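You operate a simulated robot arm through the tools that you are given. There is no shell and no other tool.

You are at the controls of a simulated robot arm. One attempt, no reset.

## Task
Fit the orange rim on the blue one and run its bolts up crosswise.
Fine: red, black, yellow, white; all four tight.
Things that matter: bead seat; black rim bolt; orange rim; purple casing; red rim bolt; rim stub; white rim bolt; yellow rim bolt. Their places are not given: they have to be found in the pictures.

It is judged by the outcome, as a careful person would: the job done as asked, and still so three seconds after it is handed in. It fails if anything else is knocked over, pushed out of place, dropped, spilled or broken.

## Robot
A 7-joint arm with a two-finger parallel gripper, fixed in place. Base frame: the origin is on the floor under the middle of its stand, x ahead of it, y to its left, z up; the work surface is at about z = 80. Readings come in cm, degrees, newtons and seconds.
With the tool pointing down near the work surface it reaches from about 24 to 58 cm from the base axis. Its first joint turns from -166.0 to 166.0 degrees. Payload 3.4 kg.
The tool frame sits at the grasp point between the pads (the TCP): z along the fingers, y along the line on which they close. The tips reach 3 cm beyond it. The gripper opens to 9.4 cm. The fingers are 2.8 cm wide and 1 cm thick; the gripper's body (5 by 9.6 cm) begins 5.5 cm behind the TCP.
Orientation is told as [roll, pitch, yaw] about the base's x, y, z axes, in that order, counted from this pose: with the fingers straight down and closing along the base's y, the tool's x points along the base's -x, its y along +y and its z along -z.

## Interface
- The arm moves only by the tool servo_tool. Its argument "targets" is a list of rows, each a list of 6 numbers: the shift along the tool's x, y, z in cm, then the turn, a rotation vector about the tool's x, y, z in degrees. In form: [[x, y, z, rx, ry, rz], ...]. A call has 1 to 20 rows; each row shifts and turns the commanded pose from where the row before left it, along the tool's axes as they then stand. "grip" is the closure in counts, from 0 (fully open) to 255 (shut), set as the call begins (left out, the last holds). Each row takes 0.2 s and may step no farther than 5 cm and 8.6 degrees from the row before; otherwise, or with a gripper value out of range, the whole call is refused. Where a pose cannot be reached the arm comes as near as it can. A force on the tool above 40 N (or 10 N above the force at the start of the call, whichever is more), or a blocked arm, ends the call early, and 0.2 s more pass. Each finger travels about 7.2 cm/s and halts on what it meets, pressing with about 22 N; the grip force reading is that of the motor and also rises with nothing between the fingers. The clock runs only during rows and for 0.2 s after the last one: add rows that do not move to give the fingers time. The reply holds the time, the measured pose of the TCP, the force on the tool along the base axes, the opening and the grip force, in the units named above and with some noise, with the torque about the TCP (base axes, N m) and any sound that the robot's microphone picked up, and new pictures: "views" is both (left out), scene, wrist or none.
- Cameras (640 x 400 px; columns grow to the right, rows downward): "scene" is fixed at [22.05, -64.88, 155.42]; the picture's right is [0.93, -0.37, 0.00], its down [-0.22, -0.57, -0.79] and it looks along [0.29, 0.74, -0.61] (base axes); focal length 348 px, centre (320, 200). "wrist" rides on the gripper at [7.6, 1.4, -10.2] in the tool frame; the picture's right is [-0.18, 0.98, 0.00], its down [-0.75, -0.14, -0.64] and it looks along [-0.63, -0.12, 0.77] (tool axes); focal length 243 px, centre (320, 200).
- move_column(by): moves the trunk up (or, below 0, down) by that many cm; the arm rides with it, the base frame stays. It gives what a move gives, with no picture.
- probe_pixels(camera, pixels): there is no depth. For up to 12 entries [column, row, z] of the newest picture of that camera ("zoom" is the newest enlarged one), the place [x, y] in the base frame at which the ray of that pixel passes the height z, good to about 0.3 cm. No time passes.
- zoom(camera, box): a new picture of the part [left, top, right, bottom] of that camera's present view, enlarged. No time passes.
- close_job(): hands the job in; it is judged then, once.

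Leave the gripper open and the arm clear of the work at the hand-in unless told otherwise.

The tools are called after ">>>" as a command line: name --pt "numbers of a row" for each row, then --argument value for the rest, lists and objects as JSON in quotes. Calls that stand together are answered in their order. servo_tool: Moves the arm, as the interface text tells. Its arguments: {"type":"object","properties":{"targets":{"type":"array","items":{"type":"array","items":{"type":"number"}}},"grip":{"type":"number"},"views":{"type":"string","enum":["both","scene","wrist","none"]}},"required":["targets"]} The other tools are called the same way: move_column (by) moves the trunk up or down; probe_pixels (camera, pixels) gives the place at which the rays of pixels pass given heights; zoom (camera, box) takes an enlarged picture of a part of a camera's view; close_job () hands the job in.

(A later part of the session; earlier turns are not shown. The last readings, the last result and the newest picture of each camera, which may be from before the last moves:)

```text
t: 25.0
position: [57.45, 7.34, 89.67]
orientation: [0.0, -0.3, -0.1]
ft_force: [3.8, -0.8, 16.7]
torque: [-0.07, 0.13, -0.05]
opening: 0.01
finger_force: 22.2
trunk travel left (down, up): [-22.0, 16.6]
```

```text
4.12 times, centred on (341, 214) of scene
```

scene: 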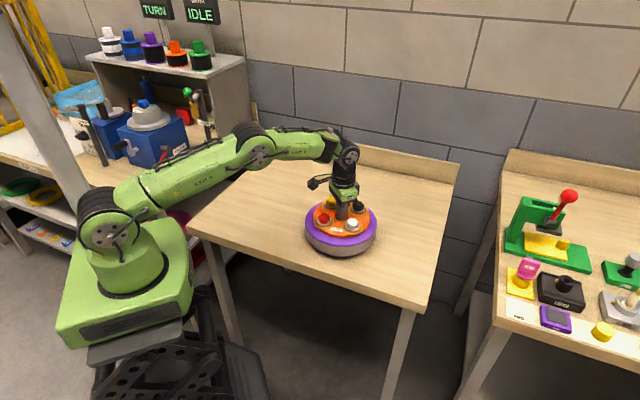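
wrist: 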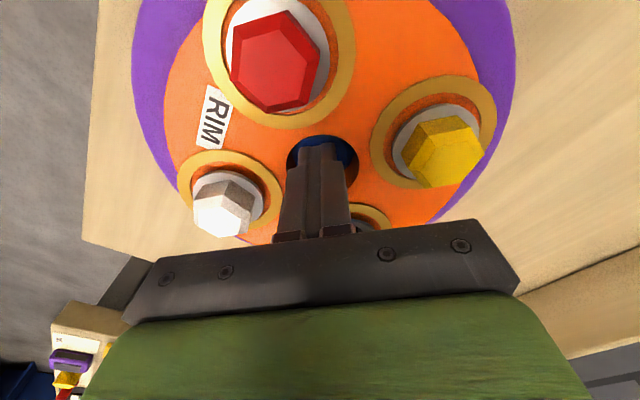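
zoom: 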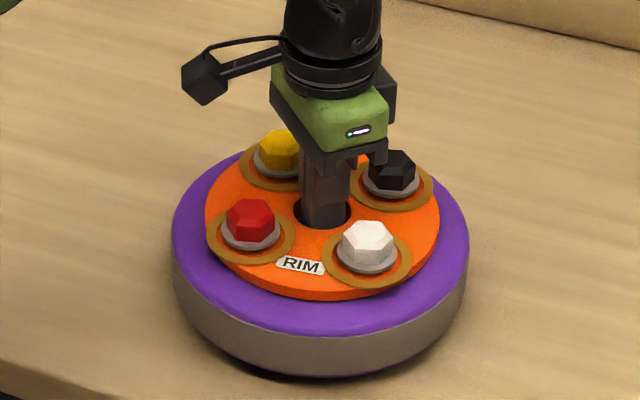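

The rim did not drop when released, so it was already resting on its seat, and the fingertips are touching the stub. I'll rise straight up and look from above.

>>> servo_tool --pt "0 0 -1 0 0 0" --pt "0 0 -2 0 0 0" --pt "0 0 -2.5 0 0 0" --pt "0 0 -2 0 0 0" --pt "0 0 0 0 0 0"

>>> zoom --camera "wrist" --box '[210, 0, 440, 200]'

>>> zoom --camera "scene" --box '[296, 180, 386, 262]'

```text
t: 26.2
position: [57.37, 7.61, 97.15]
orientation: [0.0, 0.0, 0.0]
ft_force: [-0.2, 0.4, 0.3]
torque: [0.01, -0.01, -0.01]
opening: 0.02
finger_force: 22.3
trunk travel left (down, up): [-22.0, 16.6]
```

scene: 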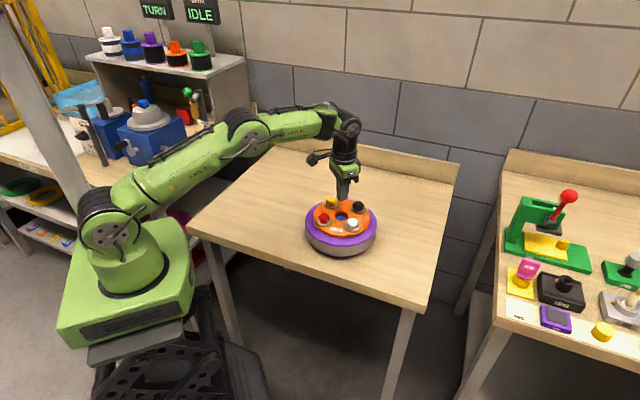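
wrist: 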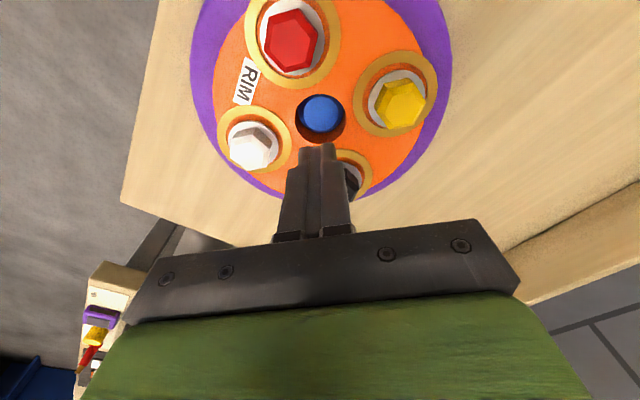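

```text
2.00 times, centred on (325, 100) of wrist
```

zoom: 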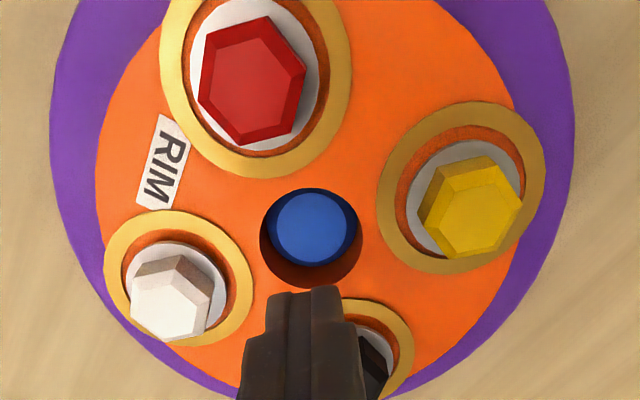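

```text
4.88 times, centred on (341, 221) of scene
```

zoom: 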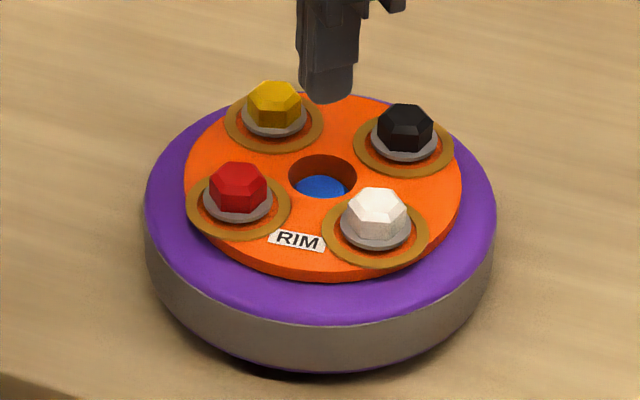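

The rim is seated level on the stub, with its top at about z 87.5 and the hub at (57.43, 7.59). I estimate the red head at (51.5, 6.9), top near z 89.9. I'll zoom in on the red bolt for its hex orientation.

>>> zoom --camera "wrist" --box '[240, 0, 350, 90]'

>>> zoom --camera "scene" --box '[305, 195, 345, 235]'

```text
4.44 times, centred on (295, 45) of wrist
```

zoom: 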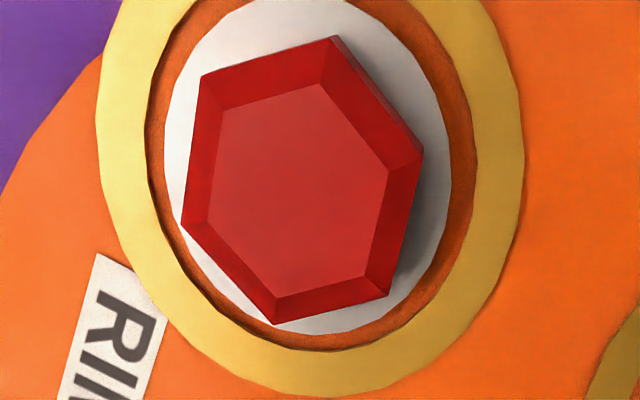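

```text
10.00 times, centred on (325, 215) of scene
```

zoom: 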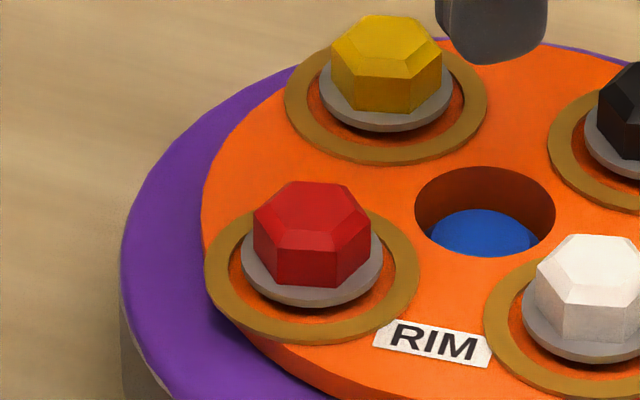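

Projecting the red hex corners gives centre (51.62, 6.80), about 3.05 cm across flats, with flat normals at 2°, 62° and 122°. I'll move over it, set the opening to about 5 cm, and yaw +32° so the fingers close along 122°.

>>> servo_tool --pt "2.9 -0.4 0 0 0 0" --pt "2.85 -0.41 0 0 0 0" --pt "0 0 0 0 0 -8" --pt "0 0 0 0 0 -8" --pt "0 0 0 0 0 -8" --pt "0 0 0 0 0 -8" --pt "0 0 0 0 0 0" --grip 119

```text
t: 27.8
position: [51.84, 6.73, 96.93]
orientation: [0.0, 0.0, 32.1]
ft_force: [-0.1, 0.0, -0.4]
torque: [0.0, 0.01, -0.03]
opening: 5.02
finger_force: 0.1
trunk travel left (down, up): [-22.0, 16.6]
```

scene: 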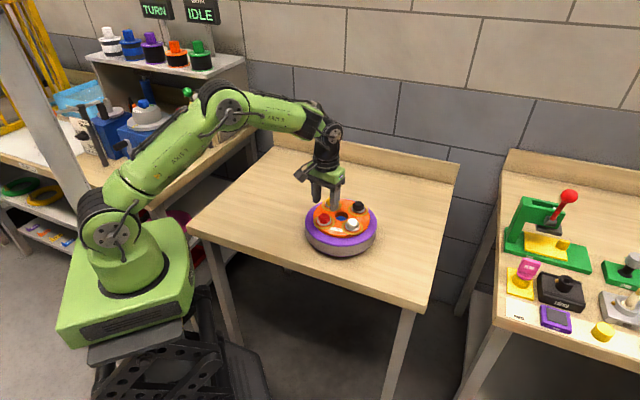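
wrist: 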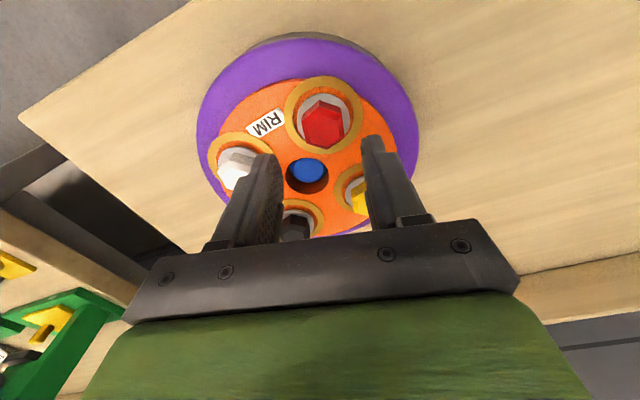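

The yaw is set and the red head shows at about (323,123) between the fingers. I'll zoom in to check the centring and the flat alignment.

>>> zoom --camera "wrist" --box '[270, 70, 380, 170]'

```text
4.00 times, centred on (325, 120) of wrist
```

zoom: 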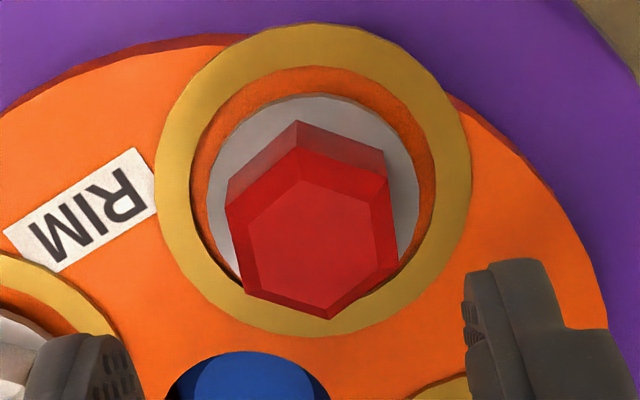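

The head centre comes out at (51.64, 6.87) and the flats line up with the fingers to within a degree. I'll make a small correction and come down most of the way.

>>> servo_tool --pt "0.08 0.12 0 0 0 0" --pt "0 0 1.5 0 0 0" --pt "0 0 1.5 0 0 0" --pt "0 0 1.2 0 0 0" --pt "0 0 0 0 0 0"

>>> zoom --camera "wrist" --box '[220, 60, 420, 220]'

>>> zoom --camera "scene" --box '[296, 160, 386, 262]'

```text
t: 29.0
position: [51.56, 6.73, 92.74]
orientation: [0.0, -0.2, 32.1]
ft_force: [-0.4, -0.9, 0.6]
torque: [-0.02, -0.03, 0.0]
opening: 4.98
finger_force: 0.1
trunk travel left (down, up): [-22.0, 16.6]
```

scene: 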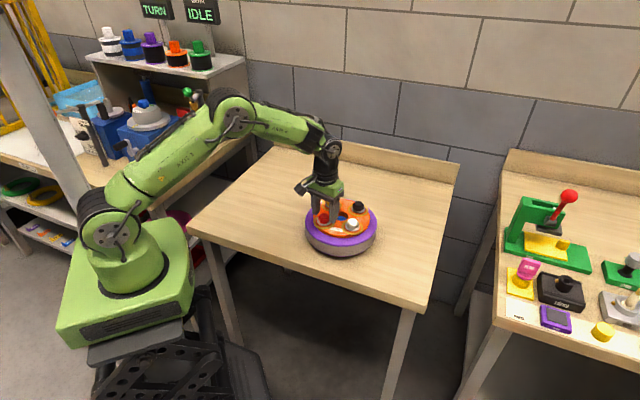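
wrist: 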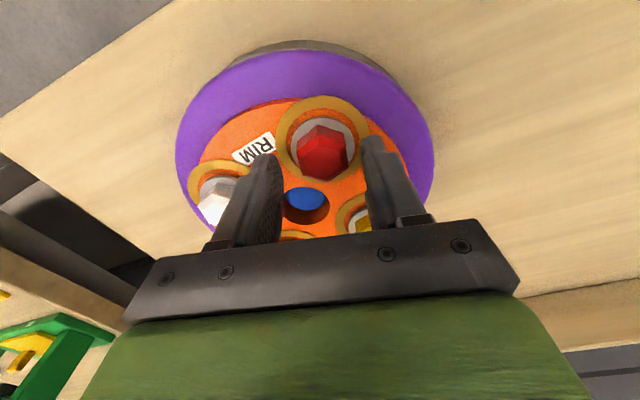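

```text
2.50 times, centred on (320, 140) of wrist
```

zoom: 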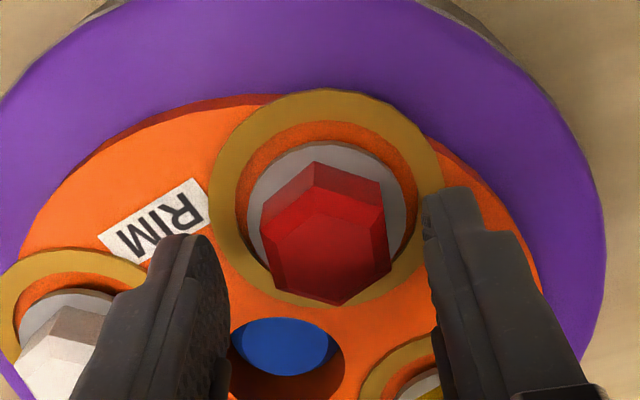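

```text
3.92 times, centred on (341, 211) of scene
```

zoom: 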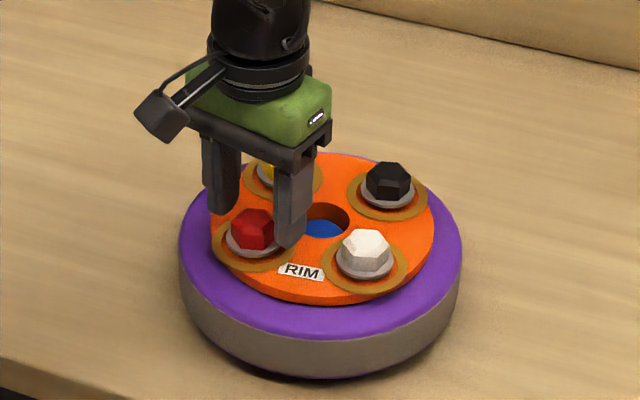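

The fingers straddle the red head evenly. I'll go down another 1.1 cm so the tips sit just above the washer, then close.

>>> servo_tool --pt "0 0.05 0.6 0 0 0" --pt "0 0 0.5 0 0 0" --pt "0 0 0 0 0 0" --views "none"

>>> servo_tool --pt "0 0 0 0 0 0" --pt "0 0 0 0 0 0" --pt "0 0 0 0 0 0" --pt "0 0 0 0 0 0" --grip 255

>>> zoom --camera "scene" --box '[296, 160, 386, 262]'

>>> zoom --camera "wrist" --box '[220, 60, 420, 220]'

```text
t: 29.8
position: [51.57, 6.95, 91.6]
orientation: [0.0, 0.0, 31.9]
ft_force: [0.9, 0.0, -0.3]
torque: [0.0, 0.0, -0.01]
opening: 5.03
finger_force: 0.2
trunk travel left (down, up): [-22.0, 16.6]
```

```text
t: 30.8
position: [51.64, 6.89, 91.45]
orientation: [0.0, -0.1, 32.1]
ft_force: [-1.0, 2.5, 0.6]
torque: [0.15, -0.04, 0.05]
opening: 2.98
finger_force: 22.4
trunk travel left (down, up): [-22.0, 16.6]
```

scene: 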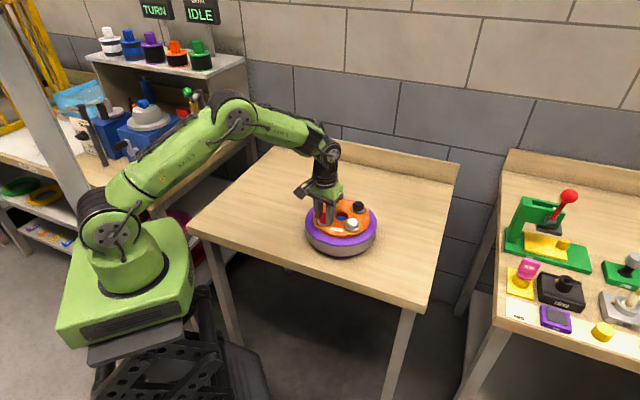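
wrist: 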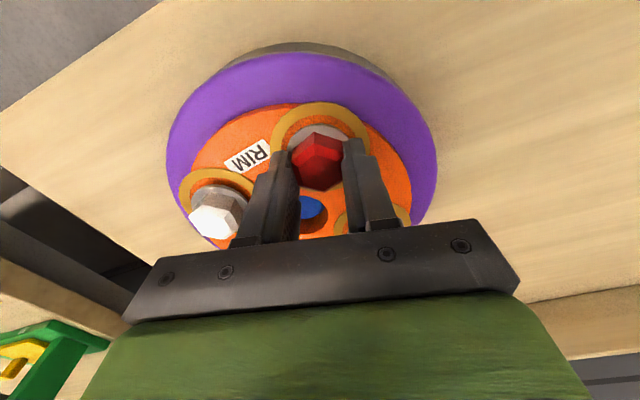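

```text
3.92 times, centred on (341, 211) of scene
```

zoom: 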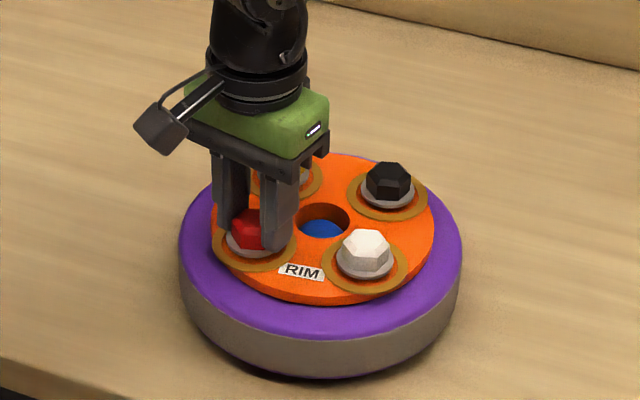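

```text
2.50 times, centred on (320, 140) of wrist
```

zoom: 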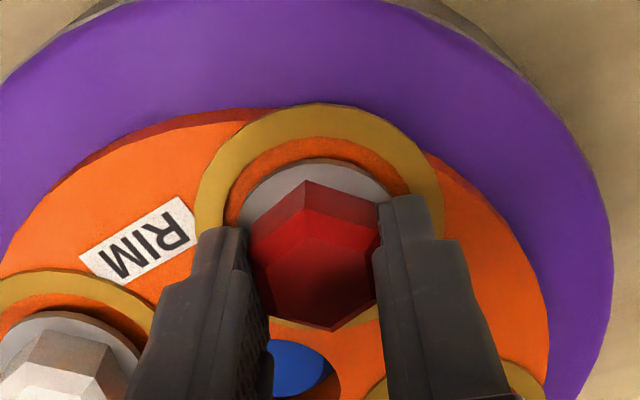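

It has a grip on the flats with a 2.98 cm opening. I'll turn clockwise (tool +z) in small steps, reading the torque and any sounds.

>>> servo_tool --pt "0 0 0 0 0 5" --pt "0 0 0 0 0 5" --pt "0 0 0 0 0 5" --pt "0 0 0 0 0 0"

>>> zoom --camera "wrist" --box '[220, 60, 420, 220]'

```text
t: 31.8
position: [51.66, 6.81, 91.58]
orientation: [0.0, 0.0, 17.0]
ft_force: [-2.9, 2.3, -0.2]
torque: [0.14, -0.06, -0.02]
opening: 3.0
finger_force: 22.0
trunk travel left (down, up): [-22.0, 16.6]
```

scene: 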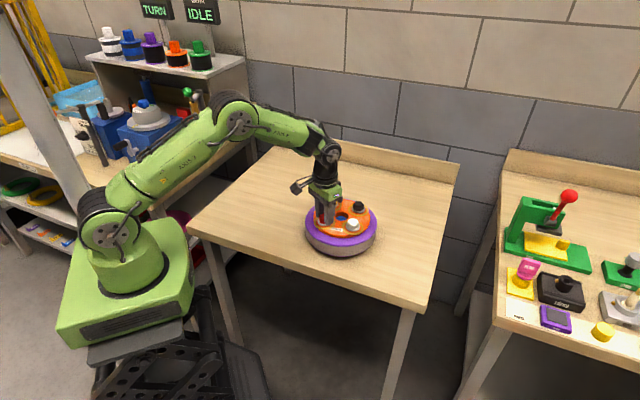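
wrist: 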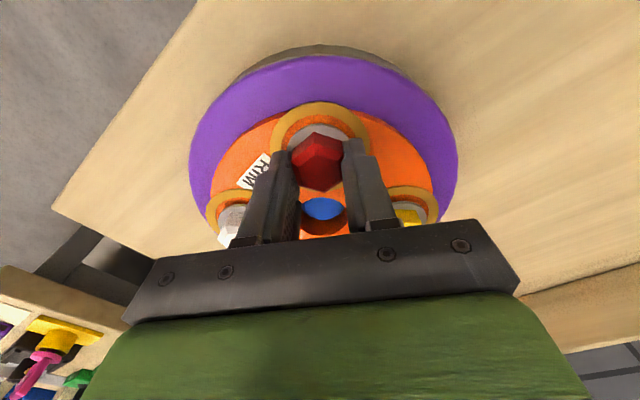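

```text
2.50 times, centred on (320, 140) of wrist
```

zoom: 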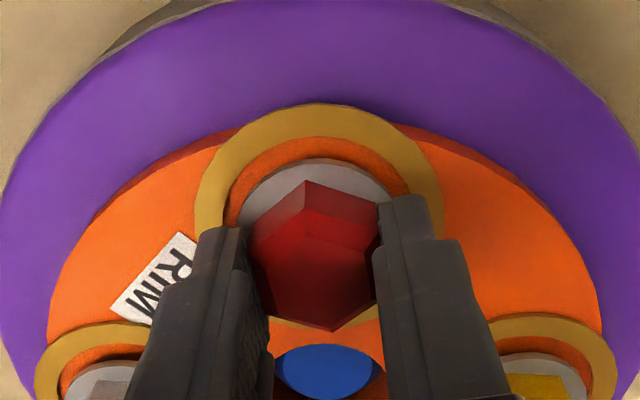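

It turns freely, with hardly any torque. I'll continue clockwise while watching for resistance.

>>> servo_tool --pt "0 0 0 0 0 7.5" --pt "0 0 0 0 0 7.5" --pt "0 0 0 0 0 7.5" --pt "0 0 0 0 0 7.5" --pt "0 0 0 0 0 7.5" --pt "0 0 0 0 0 7.5" --pt "0 0 0 0 0 0"

>>> zoom --camera "scene" --box '[296, 160, 386, 262]'

```text
t: 33.4
position: [51.55, 7.04, 91.67]
orientation: [0.1, 0.0, -28.1]
ft_force: [0.0, 5.2, 1.0]
torque: [0.3, 0.15, 0.32]
opening: 2.99
finger_force: 22.1
trunk travel left (down, up): [-22.0, 16.6]
```

scene: 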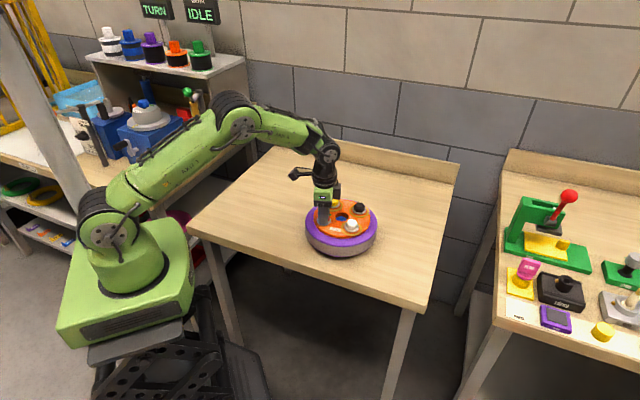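
wrist: 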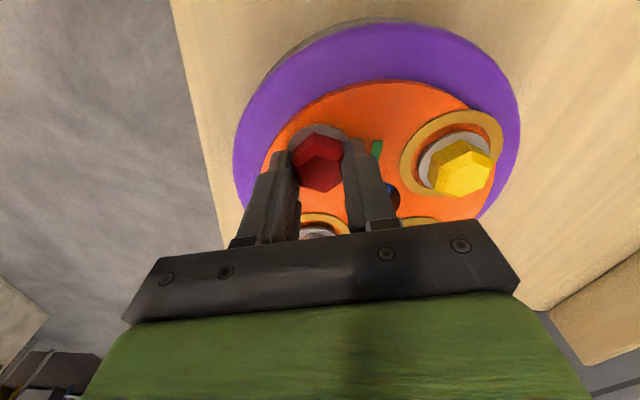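

```text
3.92 times, centred on (341, 211) of scene
```

zoom: 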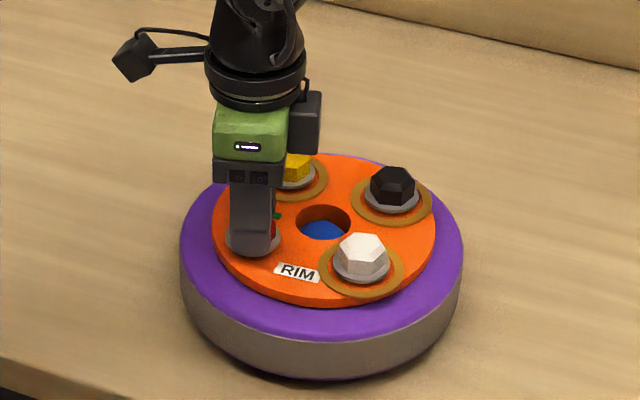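

The torque has risen to about 0.32 N·m. The gold ring around the red bolt has gone, and a small green mark has appeared at about (376,149) in the wrist picture. I'll look closer.

>>> zoom --camera "wrist" --box '[250, 90, 410, 240]'

>>> zoom --camera "scene" --box '[310, 190, 350, 230]'

```text
2.67 times, centred on (330, 165) of wrist
```

zoom: 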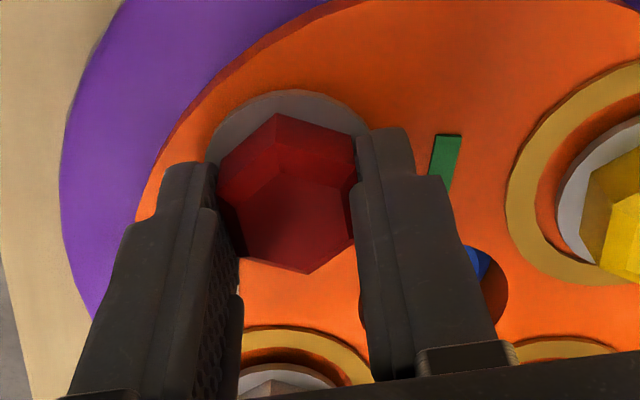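

```text
10.00 times, centred on (330, 210) of scene
```

zoom: 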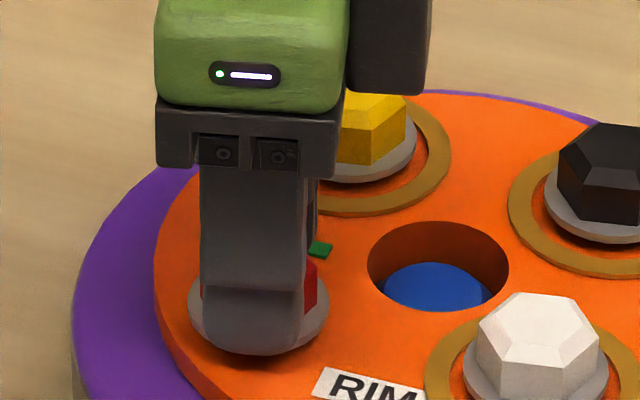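

The ring disappearing and the green tab appearing look like a "tight" indicator. I'll hold still and re-read the torque to check it isn't a transient.

>>> servo_tool --pt "0 0 0 0 0 0" --pt "0 0 0 0 0 0" --views "wrist"

```text
t: 34.0
position: [51.64, 6.99, 91.66]
orientation: [0.1, 0.0, -28.1]
ft_force: [1.6, 7.9, 2.0]
torque: [0.36, 0.36, 0.28]
opening: 3.0
finger_force: 22.1
trunk travel left (down, up): [-22.0, 16.6]
```

wrist: 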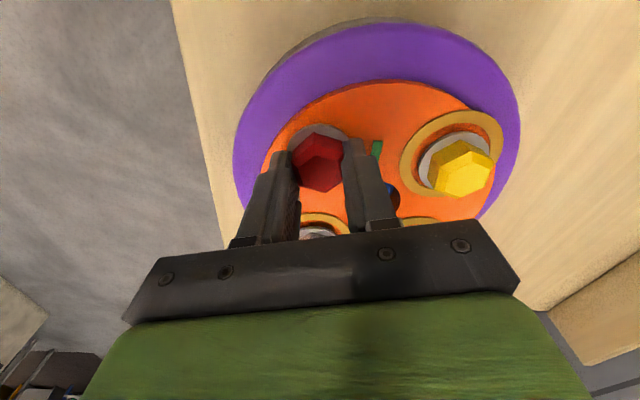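

The torque holds at about 0.28 N·m, and the rim has just started to feel the reaction. Red appears tight. I'll release, rise, and inspect.

>>> servo_tool --pt "0 0 0 0 0 0" --pt "0 0 0 0 0 0" --pt "0 0 0 0 0 0" --pt "0 0 -1.5 0 0 0" --pt "0 0 -2 0 0 0" --pt "0 0 -2 0 0 0" --pt "0 0 0 0 0 0" --grip 119

>>> zoom --camera "scene" --box '[296, 180, 386, 262]'

>>> zoom --camera "wrist" --box '[220, 30, 460, 220]'

```text
t: 35.6
position: [51.29, 6.76, 97.07]
orientation: [0.0, 0.0, -28.0]
ft_force: [-0.1, 0.2, -0.1]
torque: [-0.02, 0.0, -0.03]
opening: 5.01
finger_force: 0.0
trunk travel left (down, up): [-22.0, 16.6]
```

scene: 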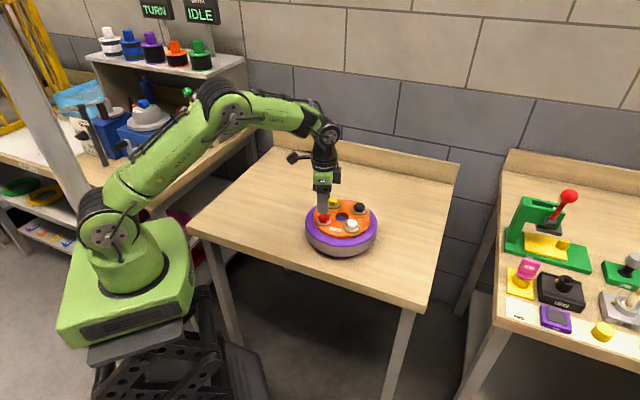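
wrist: 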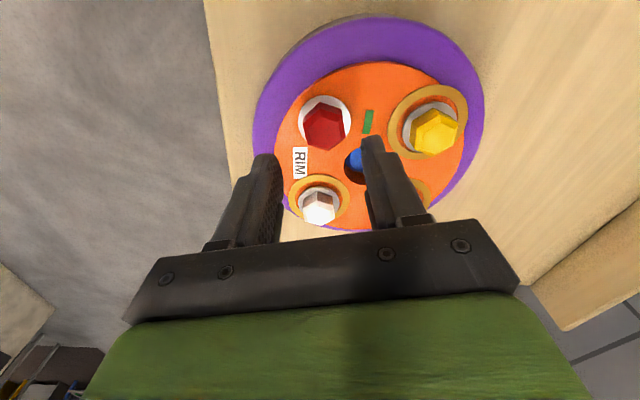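

```text
4.88 times, centred on (341, 221) of scene
```

zoom: 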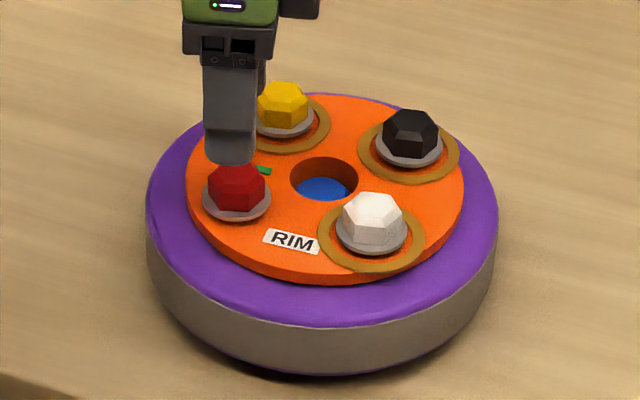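

```text
2.11 times, centred on (340, 125) of wrist
```

zoom: 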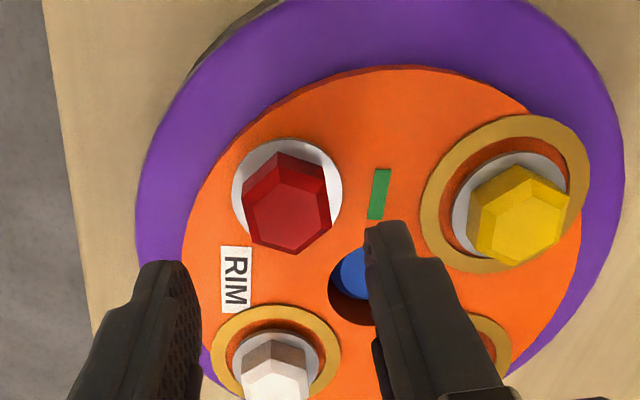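

Red is now down flat on the rim with a green tab beside it. Next is black, at the far side, near (63.4, 8) by my estimate. I'll rise, turn the yaw back to 0, open fully, and look at black between the fingers.

>>> servo_tool --pt "0 0 -2.5 0 0 -7" --pt "0 0 -2.5 0 0 -7" --pt "0 0 0 0 0 -7" --pt "0 0 0 0 0 -7" --pt "-2.3 0.6 0 0 0 0" --pt "-2.3 0.6 0 0 0 0" --pt "0 0 0 0 0 0" --grip 0

>>> zoom --camera "wrist" --box '[220, 60, 420, 230]'

>>> zoom --camera "scene" --box '[296, 180, 386, 262]'

```text
t: 37.2
position: [56.03, 8.03, 102.24]
orientation: [0.1, 0.0, 0.0]
ft_force: [0.5, 1.0, -0.4]
torque: [-0.01, -0.02, -0.02]
opening: 9.41
finger_force: 0.1
trunk travel left (down, up): [-22.0, 16.6]
```

scene: 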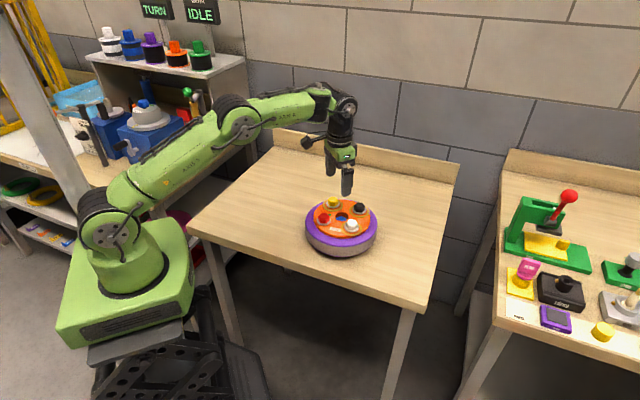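
wrist: 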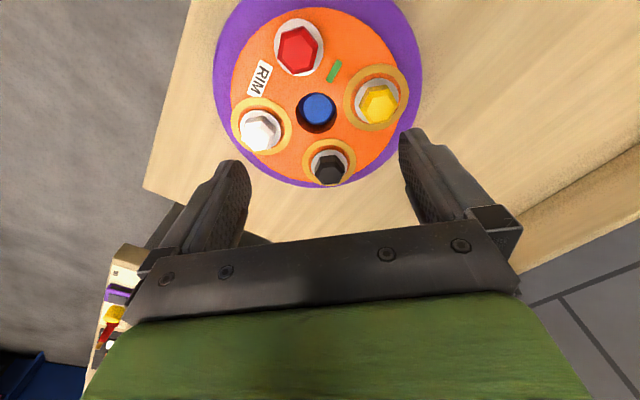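

```text
2.35 times, centred on (320, 145) of wrist
```

zoom: 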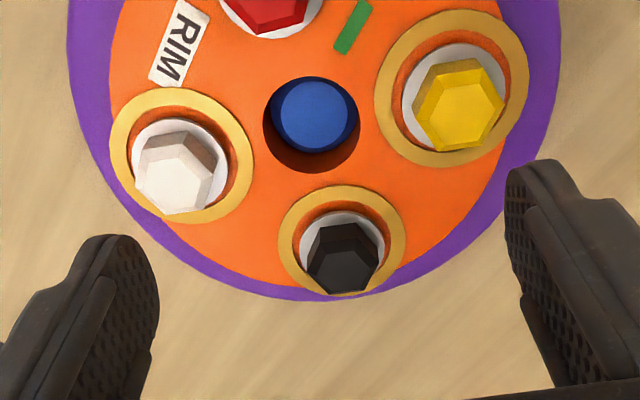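

```text
4.88 times, centred on (341, 221) of scene
```

zoom: 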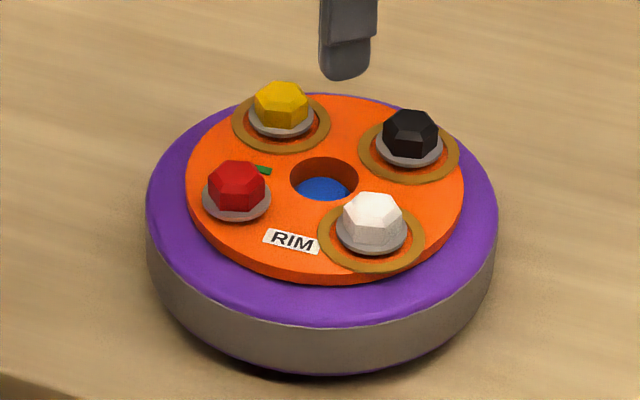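

Black is at about (329,168) in the wrist picture. I'll enlarge black, yellow and white to get their hex angles.

>>> zoom --camera "wrist" --box '[300, 138, 360, 198]'

>>> zoom --camera "wrist" --box '[340, 60, 420, 130]'

>>> zoom --camera "wrist" --box '[225, 90, 305, 160]'

>>> zoom --camera "scene" --box '[340, 195, 375, 230]'

```text
6.67 times, centred on (330, 168) of wrist
```

zoom: 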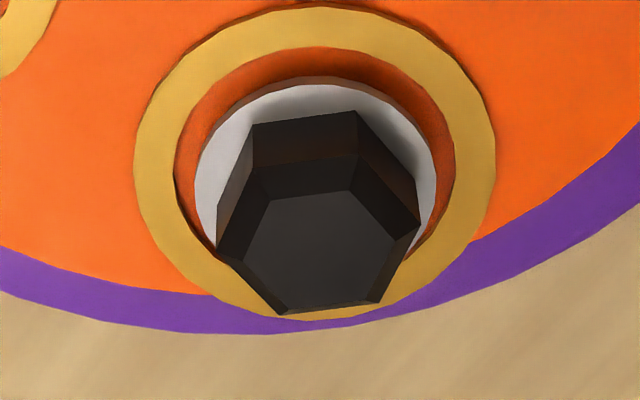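

```text
5.71 times, centred on (380, 95) of wrist
```

zoom: 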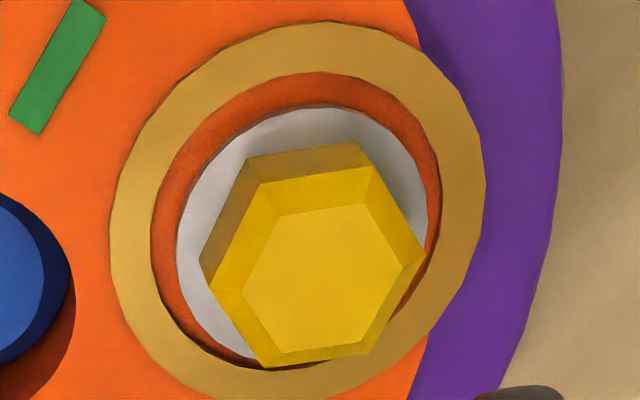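

```text
5.71 times, centred on (265, 125) of wrist
```

zoom: 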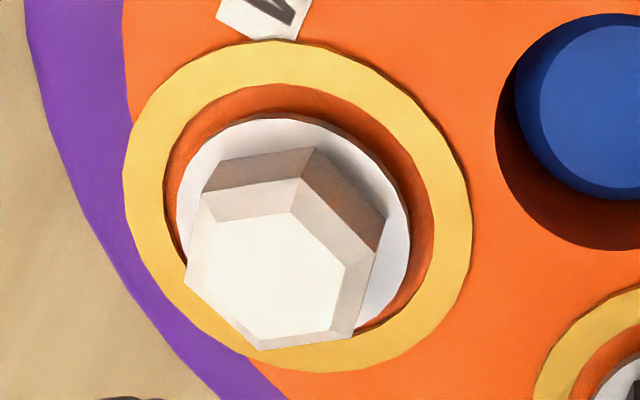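

```text
11.43 times, centred on (358, 212) of scene
```

zoom: 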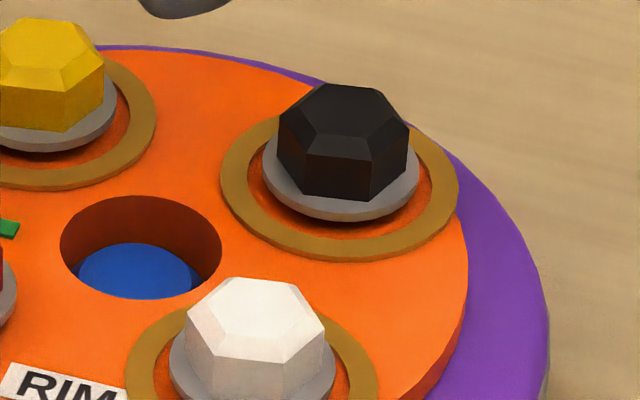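

From the corner geometry, black is at (63.50, 7.67), about 64 cm out, with flat normals at −2°, 58° and 118°. A vertical tool can't get there. I'll yaw +28° and tilt the tool 20° outward about its own closing axis, so the pads stay vertical against the flats, and then move out above black.

>>> servo_tool --pt "0 0 0 0 0 -7" --pt "0 0 0 0 0 -7" --pt "0 0 0 0 0 -7" --pt "0 0 0 0 0 -7" --pt "0 0 0 0 -6.66 0" --pt "0 0 0 0 -6.67 0" --pt "0 0 0 0 -6.67 0" --pt "-1.245 -1.276 1.957 0 0 0" --pt "-1.245 -1.276 1.957 0 0 0" --pt "-1.245 -1.276 1.957 0 0 0" --pt "0 0 0 0 0 0" --grip 119

>>> zoom --camera "wrist" --box '[220, 60, 420, 230]'

>>> zoom --camera "scene" --box '[296, 140, 396, 262]'

```text
t: 39.6
position: [62.95, 7.01, 97.82]
orientation: [0.0, -20.1, 28.0]
ft_force: [-0.3, -0.5, -0.2]
torque: [-0.02, -0.01, -0.04]
opening: 5.03
finger_force: 0.1
trunk travel left (down, up): [-22.0, 16.6]
```

scene: 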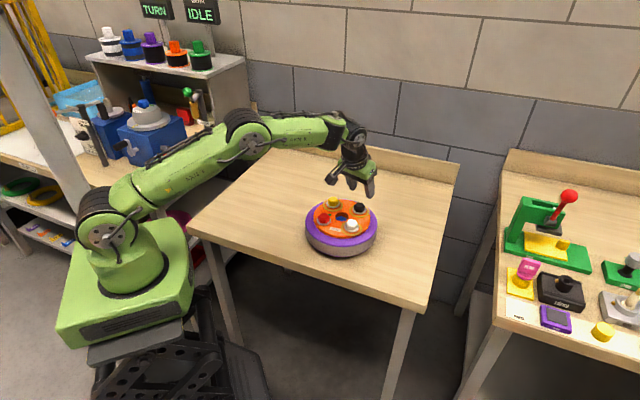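
wrist: 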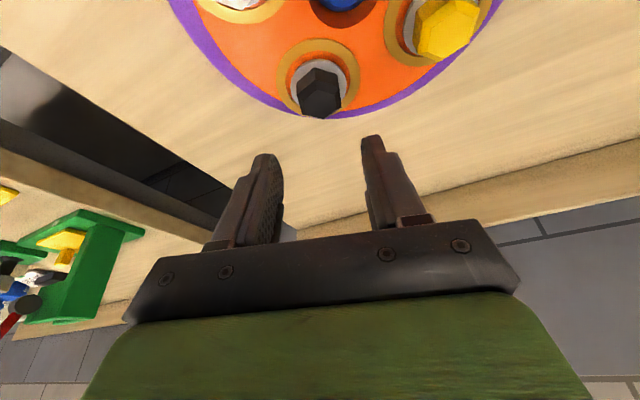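

```text
2.35 times, centred on (320, 145) of wrist
```

zoom: 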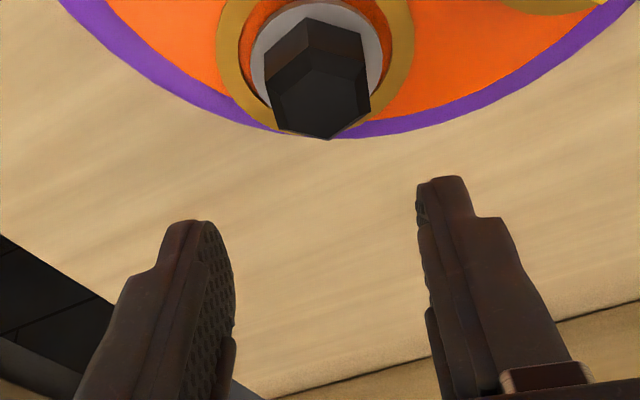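

```text
3.28 times, centred on (346, 201) of scene
```

zoom: 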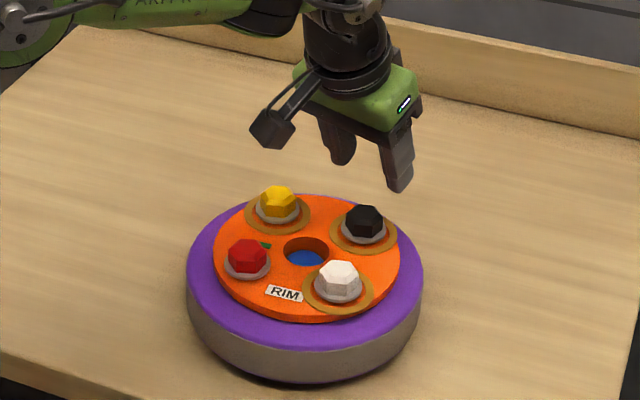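

The pose is good. I'll zoom on black to verify the centring and flat alignment before coming down.

>>> zoom --camera "wrist" --box '[280, 50, 360, 130]'

```text
5.00 times, centred on (320, 90) of wrist
```

zoom: 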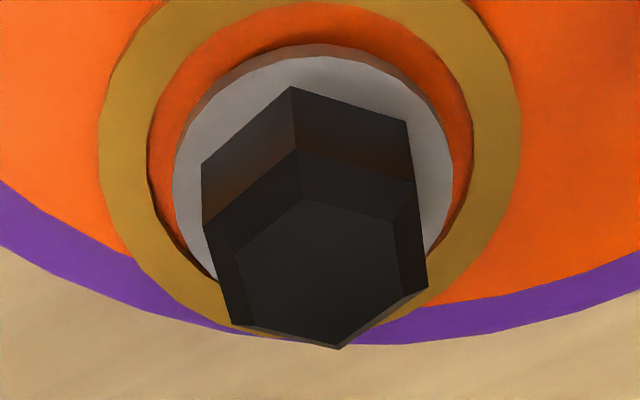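

The flats are aligned, and black sits 0.28 cm to the +y side of the finger midline. I'll correct that and descend vertically (in tool axes 0.342 in x and 0.940 in z per cm), stopping about 1 cm short.

>>> servo_tool --pt "0 0.28 0 0 0 0" --pt "0.513 0 1.41 0 0 0" --pt "0.513 0 1.41 0 0 0" --pt "0.513 0 1.41 0 0 0" --pt "0.171 0 0.47 0 0 0" --pt "0 0 0 0 0 0"

>>> zoom --camera "wrist" --box '[240, 70, 420, 230]'

>>> zoom --camera "scene" --box '[316, 160, 386, 242]'

```text
t: 41.0
position: [62.7, 7.63, 93.02]
orientation: [0.0, -20.2, 28.0]
ft_force: [0.2, 0.1, 0.4]
torque: [0.03, 0.02, -0.02]
opening: 5.01
finger_force: 0.1
trunk travel left (down, up): [-22.0, 16.6]
```

scene: 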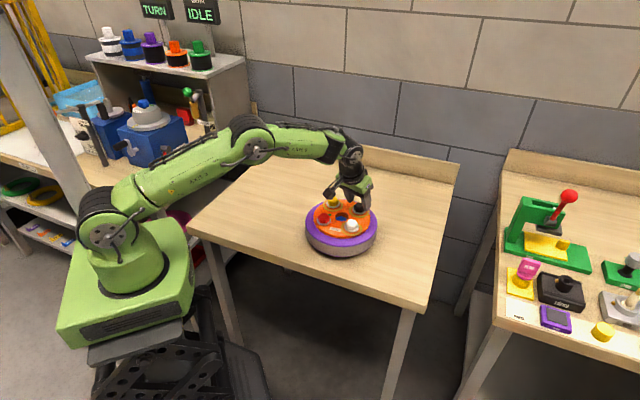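
wrist: 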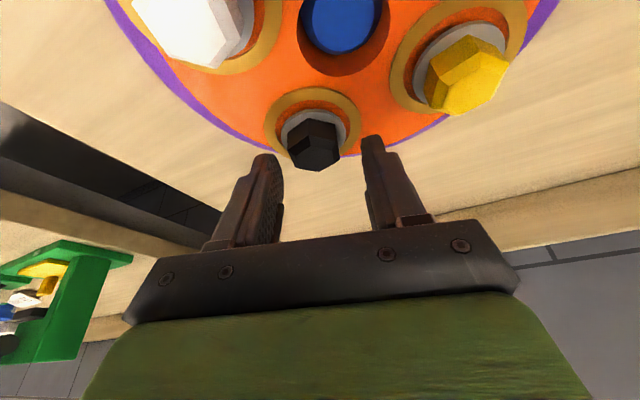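

```text
2.50 times, centred on (330, 150) of wrist
```

zoom: 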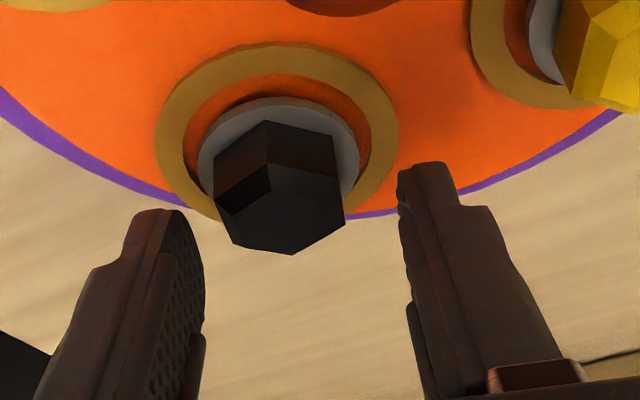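

```text
4.88 times, centred on (351, 201) of scene
```

zoom: 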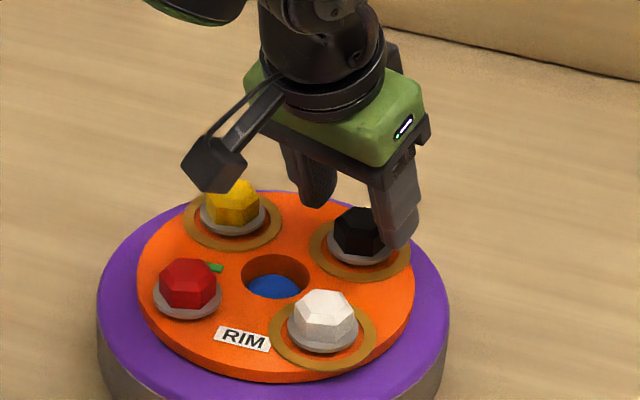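

Black now sits about 0.35 cm toward the −y side of the midline; the earlier reading was taken before the arm had settled. I'll shift back, let it settle, and check again.

>>> servo_tool --pt "0 -0.33 0 0 0 0" --pt "0 0 0 0 0 0" --pt "0 0 0 0 0 0" --pt "0 0 0 0 0 0" --views "wrist"

>>> zoom --camera "wrist" --box '[240, 90, 400, 230]'

```text
t: 42.0
position: [62.81, 7.26, 92.92]
orientation: [0.0, -19.9, 28.0]
ft_force: [-0.2, -1.2, 0.3]
torque: [0.01, -0.01, 0.01]
opening: 5.04
finger_force: 0.1
trunk travel left (down, up): [-22.0, 16.6]
```

wrist: 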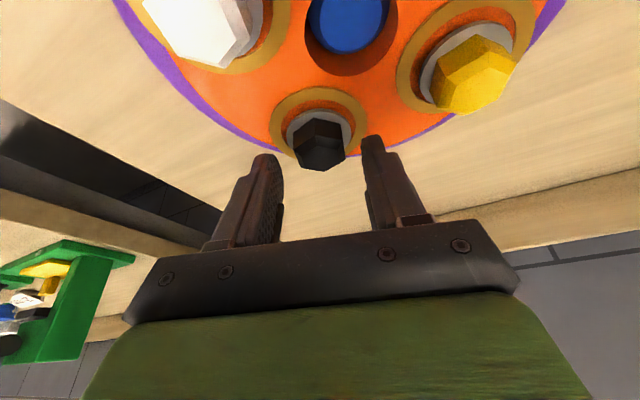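

```text
2.86 times, centred on (320, 160) of wrist
```

zoom: 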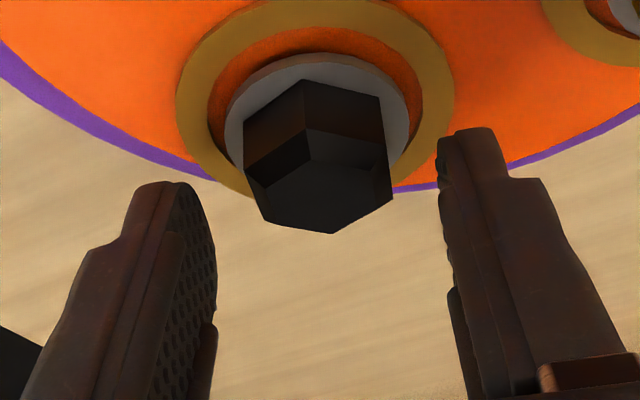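

Centred now. I'll make the final descent of about 1.2 cm with a 0.1 cm outward correction, then close.

>>> servo_tool --pt "0.13 0 0.6 0 0 0" --pt "0.2 0 0.55 0 0 0" --pt "0 0 0 0 0 0" --pt "0 0 0 0 0 0" --views "both"

>>> zoom --camera "wrist" --box '[240, 90, 400, 230]'

>>> zoom --camera "scene" --box '[316, 160, 386, 242]'

```text
t: 43.0
position: [62.97, 7.18, 91.77]
orientation: [0.0, -20.0, 28.0]
ft_force: [0.0, 0.3, -0.4]
torque: [-0.01, 0.02, 0.04]
opening: 5.01
finger_force: 0.1
trunk travel left (down, up): [-22.0, 16.6]
```

scene: 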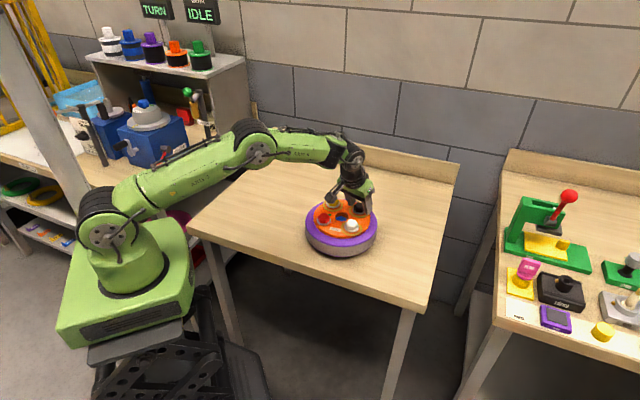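
wrist: 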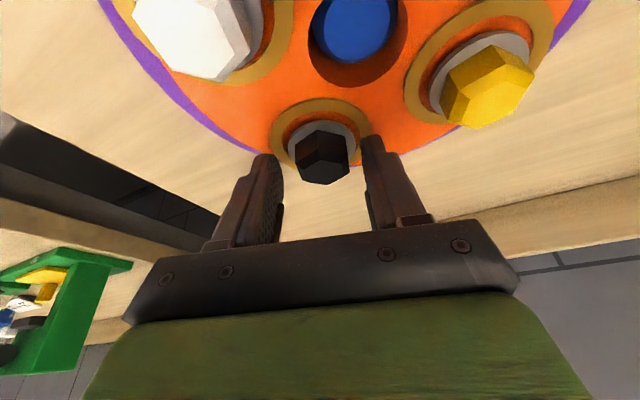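

```text
2.86 times, centred on (320, 160) of wrist
```

zoom: 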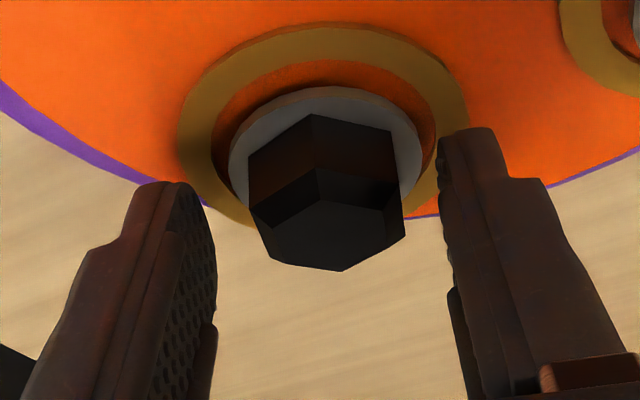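

```text
4.88 times, centred on (351, 201) of scene
```

zoom: 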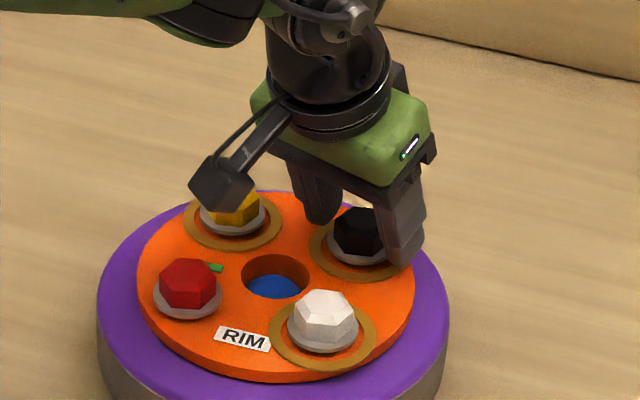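

The tips are down around black with no contact. I'll make a small correction (0.25 inward, 0.12 sideways) and close on the head.

>>> servo_tool --pt "0.23 0.12 -0.08 0 0 0" --pt "0 0 0 0 0 0" --pt "0 0 0 0 0 0" --views "none"

>>> servo_tool --pt "0 0 0 0 0 0" --pt "0 0 0 0 0 0" --pt "0 0 0 0 0 0" --pt "0 0 0 0 0 0" --grip 255

>>> zoom --camera "wrist" --box '[240, 90, 400, 230]'

>>> zoom --camera "scene" --box '[316, 160, 386, 242]'

```text
t: 43.8
position: [62.68, 7.13, 91.76]
orientation: [0.0, -20.1, 28.0]
ft_force: [-0.7, -0.3, 0.5]
torque: [-0.02, 0.0, -0.03]
opening: 4.98
finger_force: 0.0
trunk travel left (down, up): [-22.0, 16.6]
```

```text
t: 44.8
position: [62.6, 7.25, 91.93]
orientation: [0.0, -20.2, 27.9]
ft_force: [0.4, -0.7, 10.5]
torque: [-0.03, -0.02, -0.01]
opening: 2.95
finger_force: 21.8
trunk travel left (down, up): [-22.0, 16.6]
```

scene: 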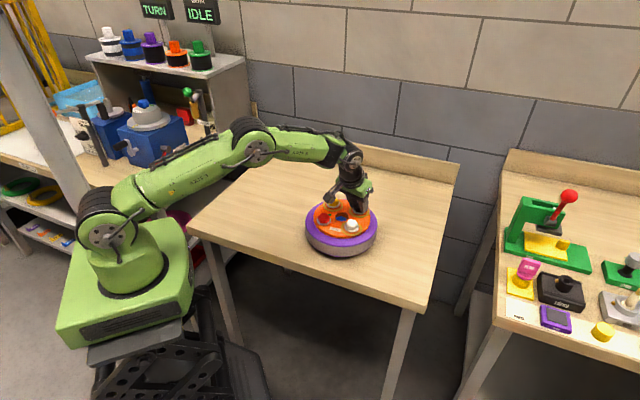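
wrist: 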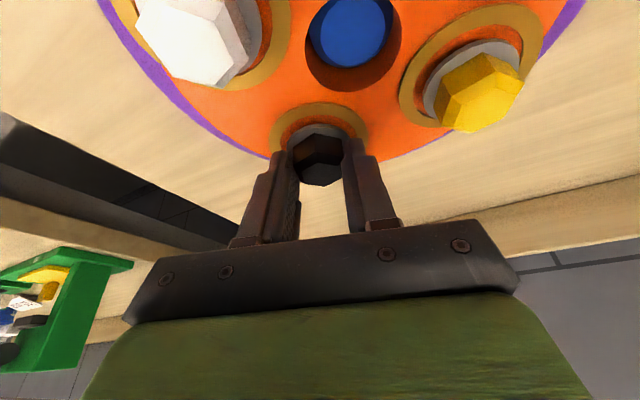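

```text
2.86 times, centred on (320, 160) of wrist
```

zoom: 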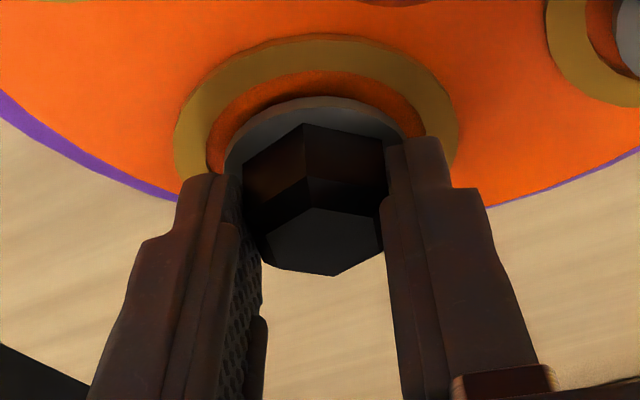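

```text
4.88 times, centred on (351, 201) of scene
```

zoom: 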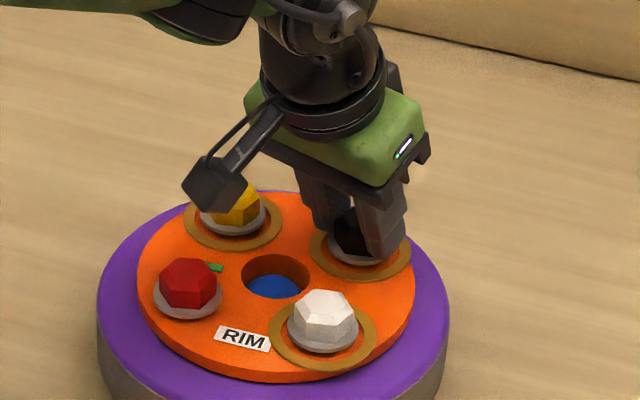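

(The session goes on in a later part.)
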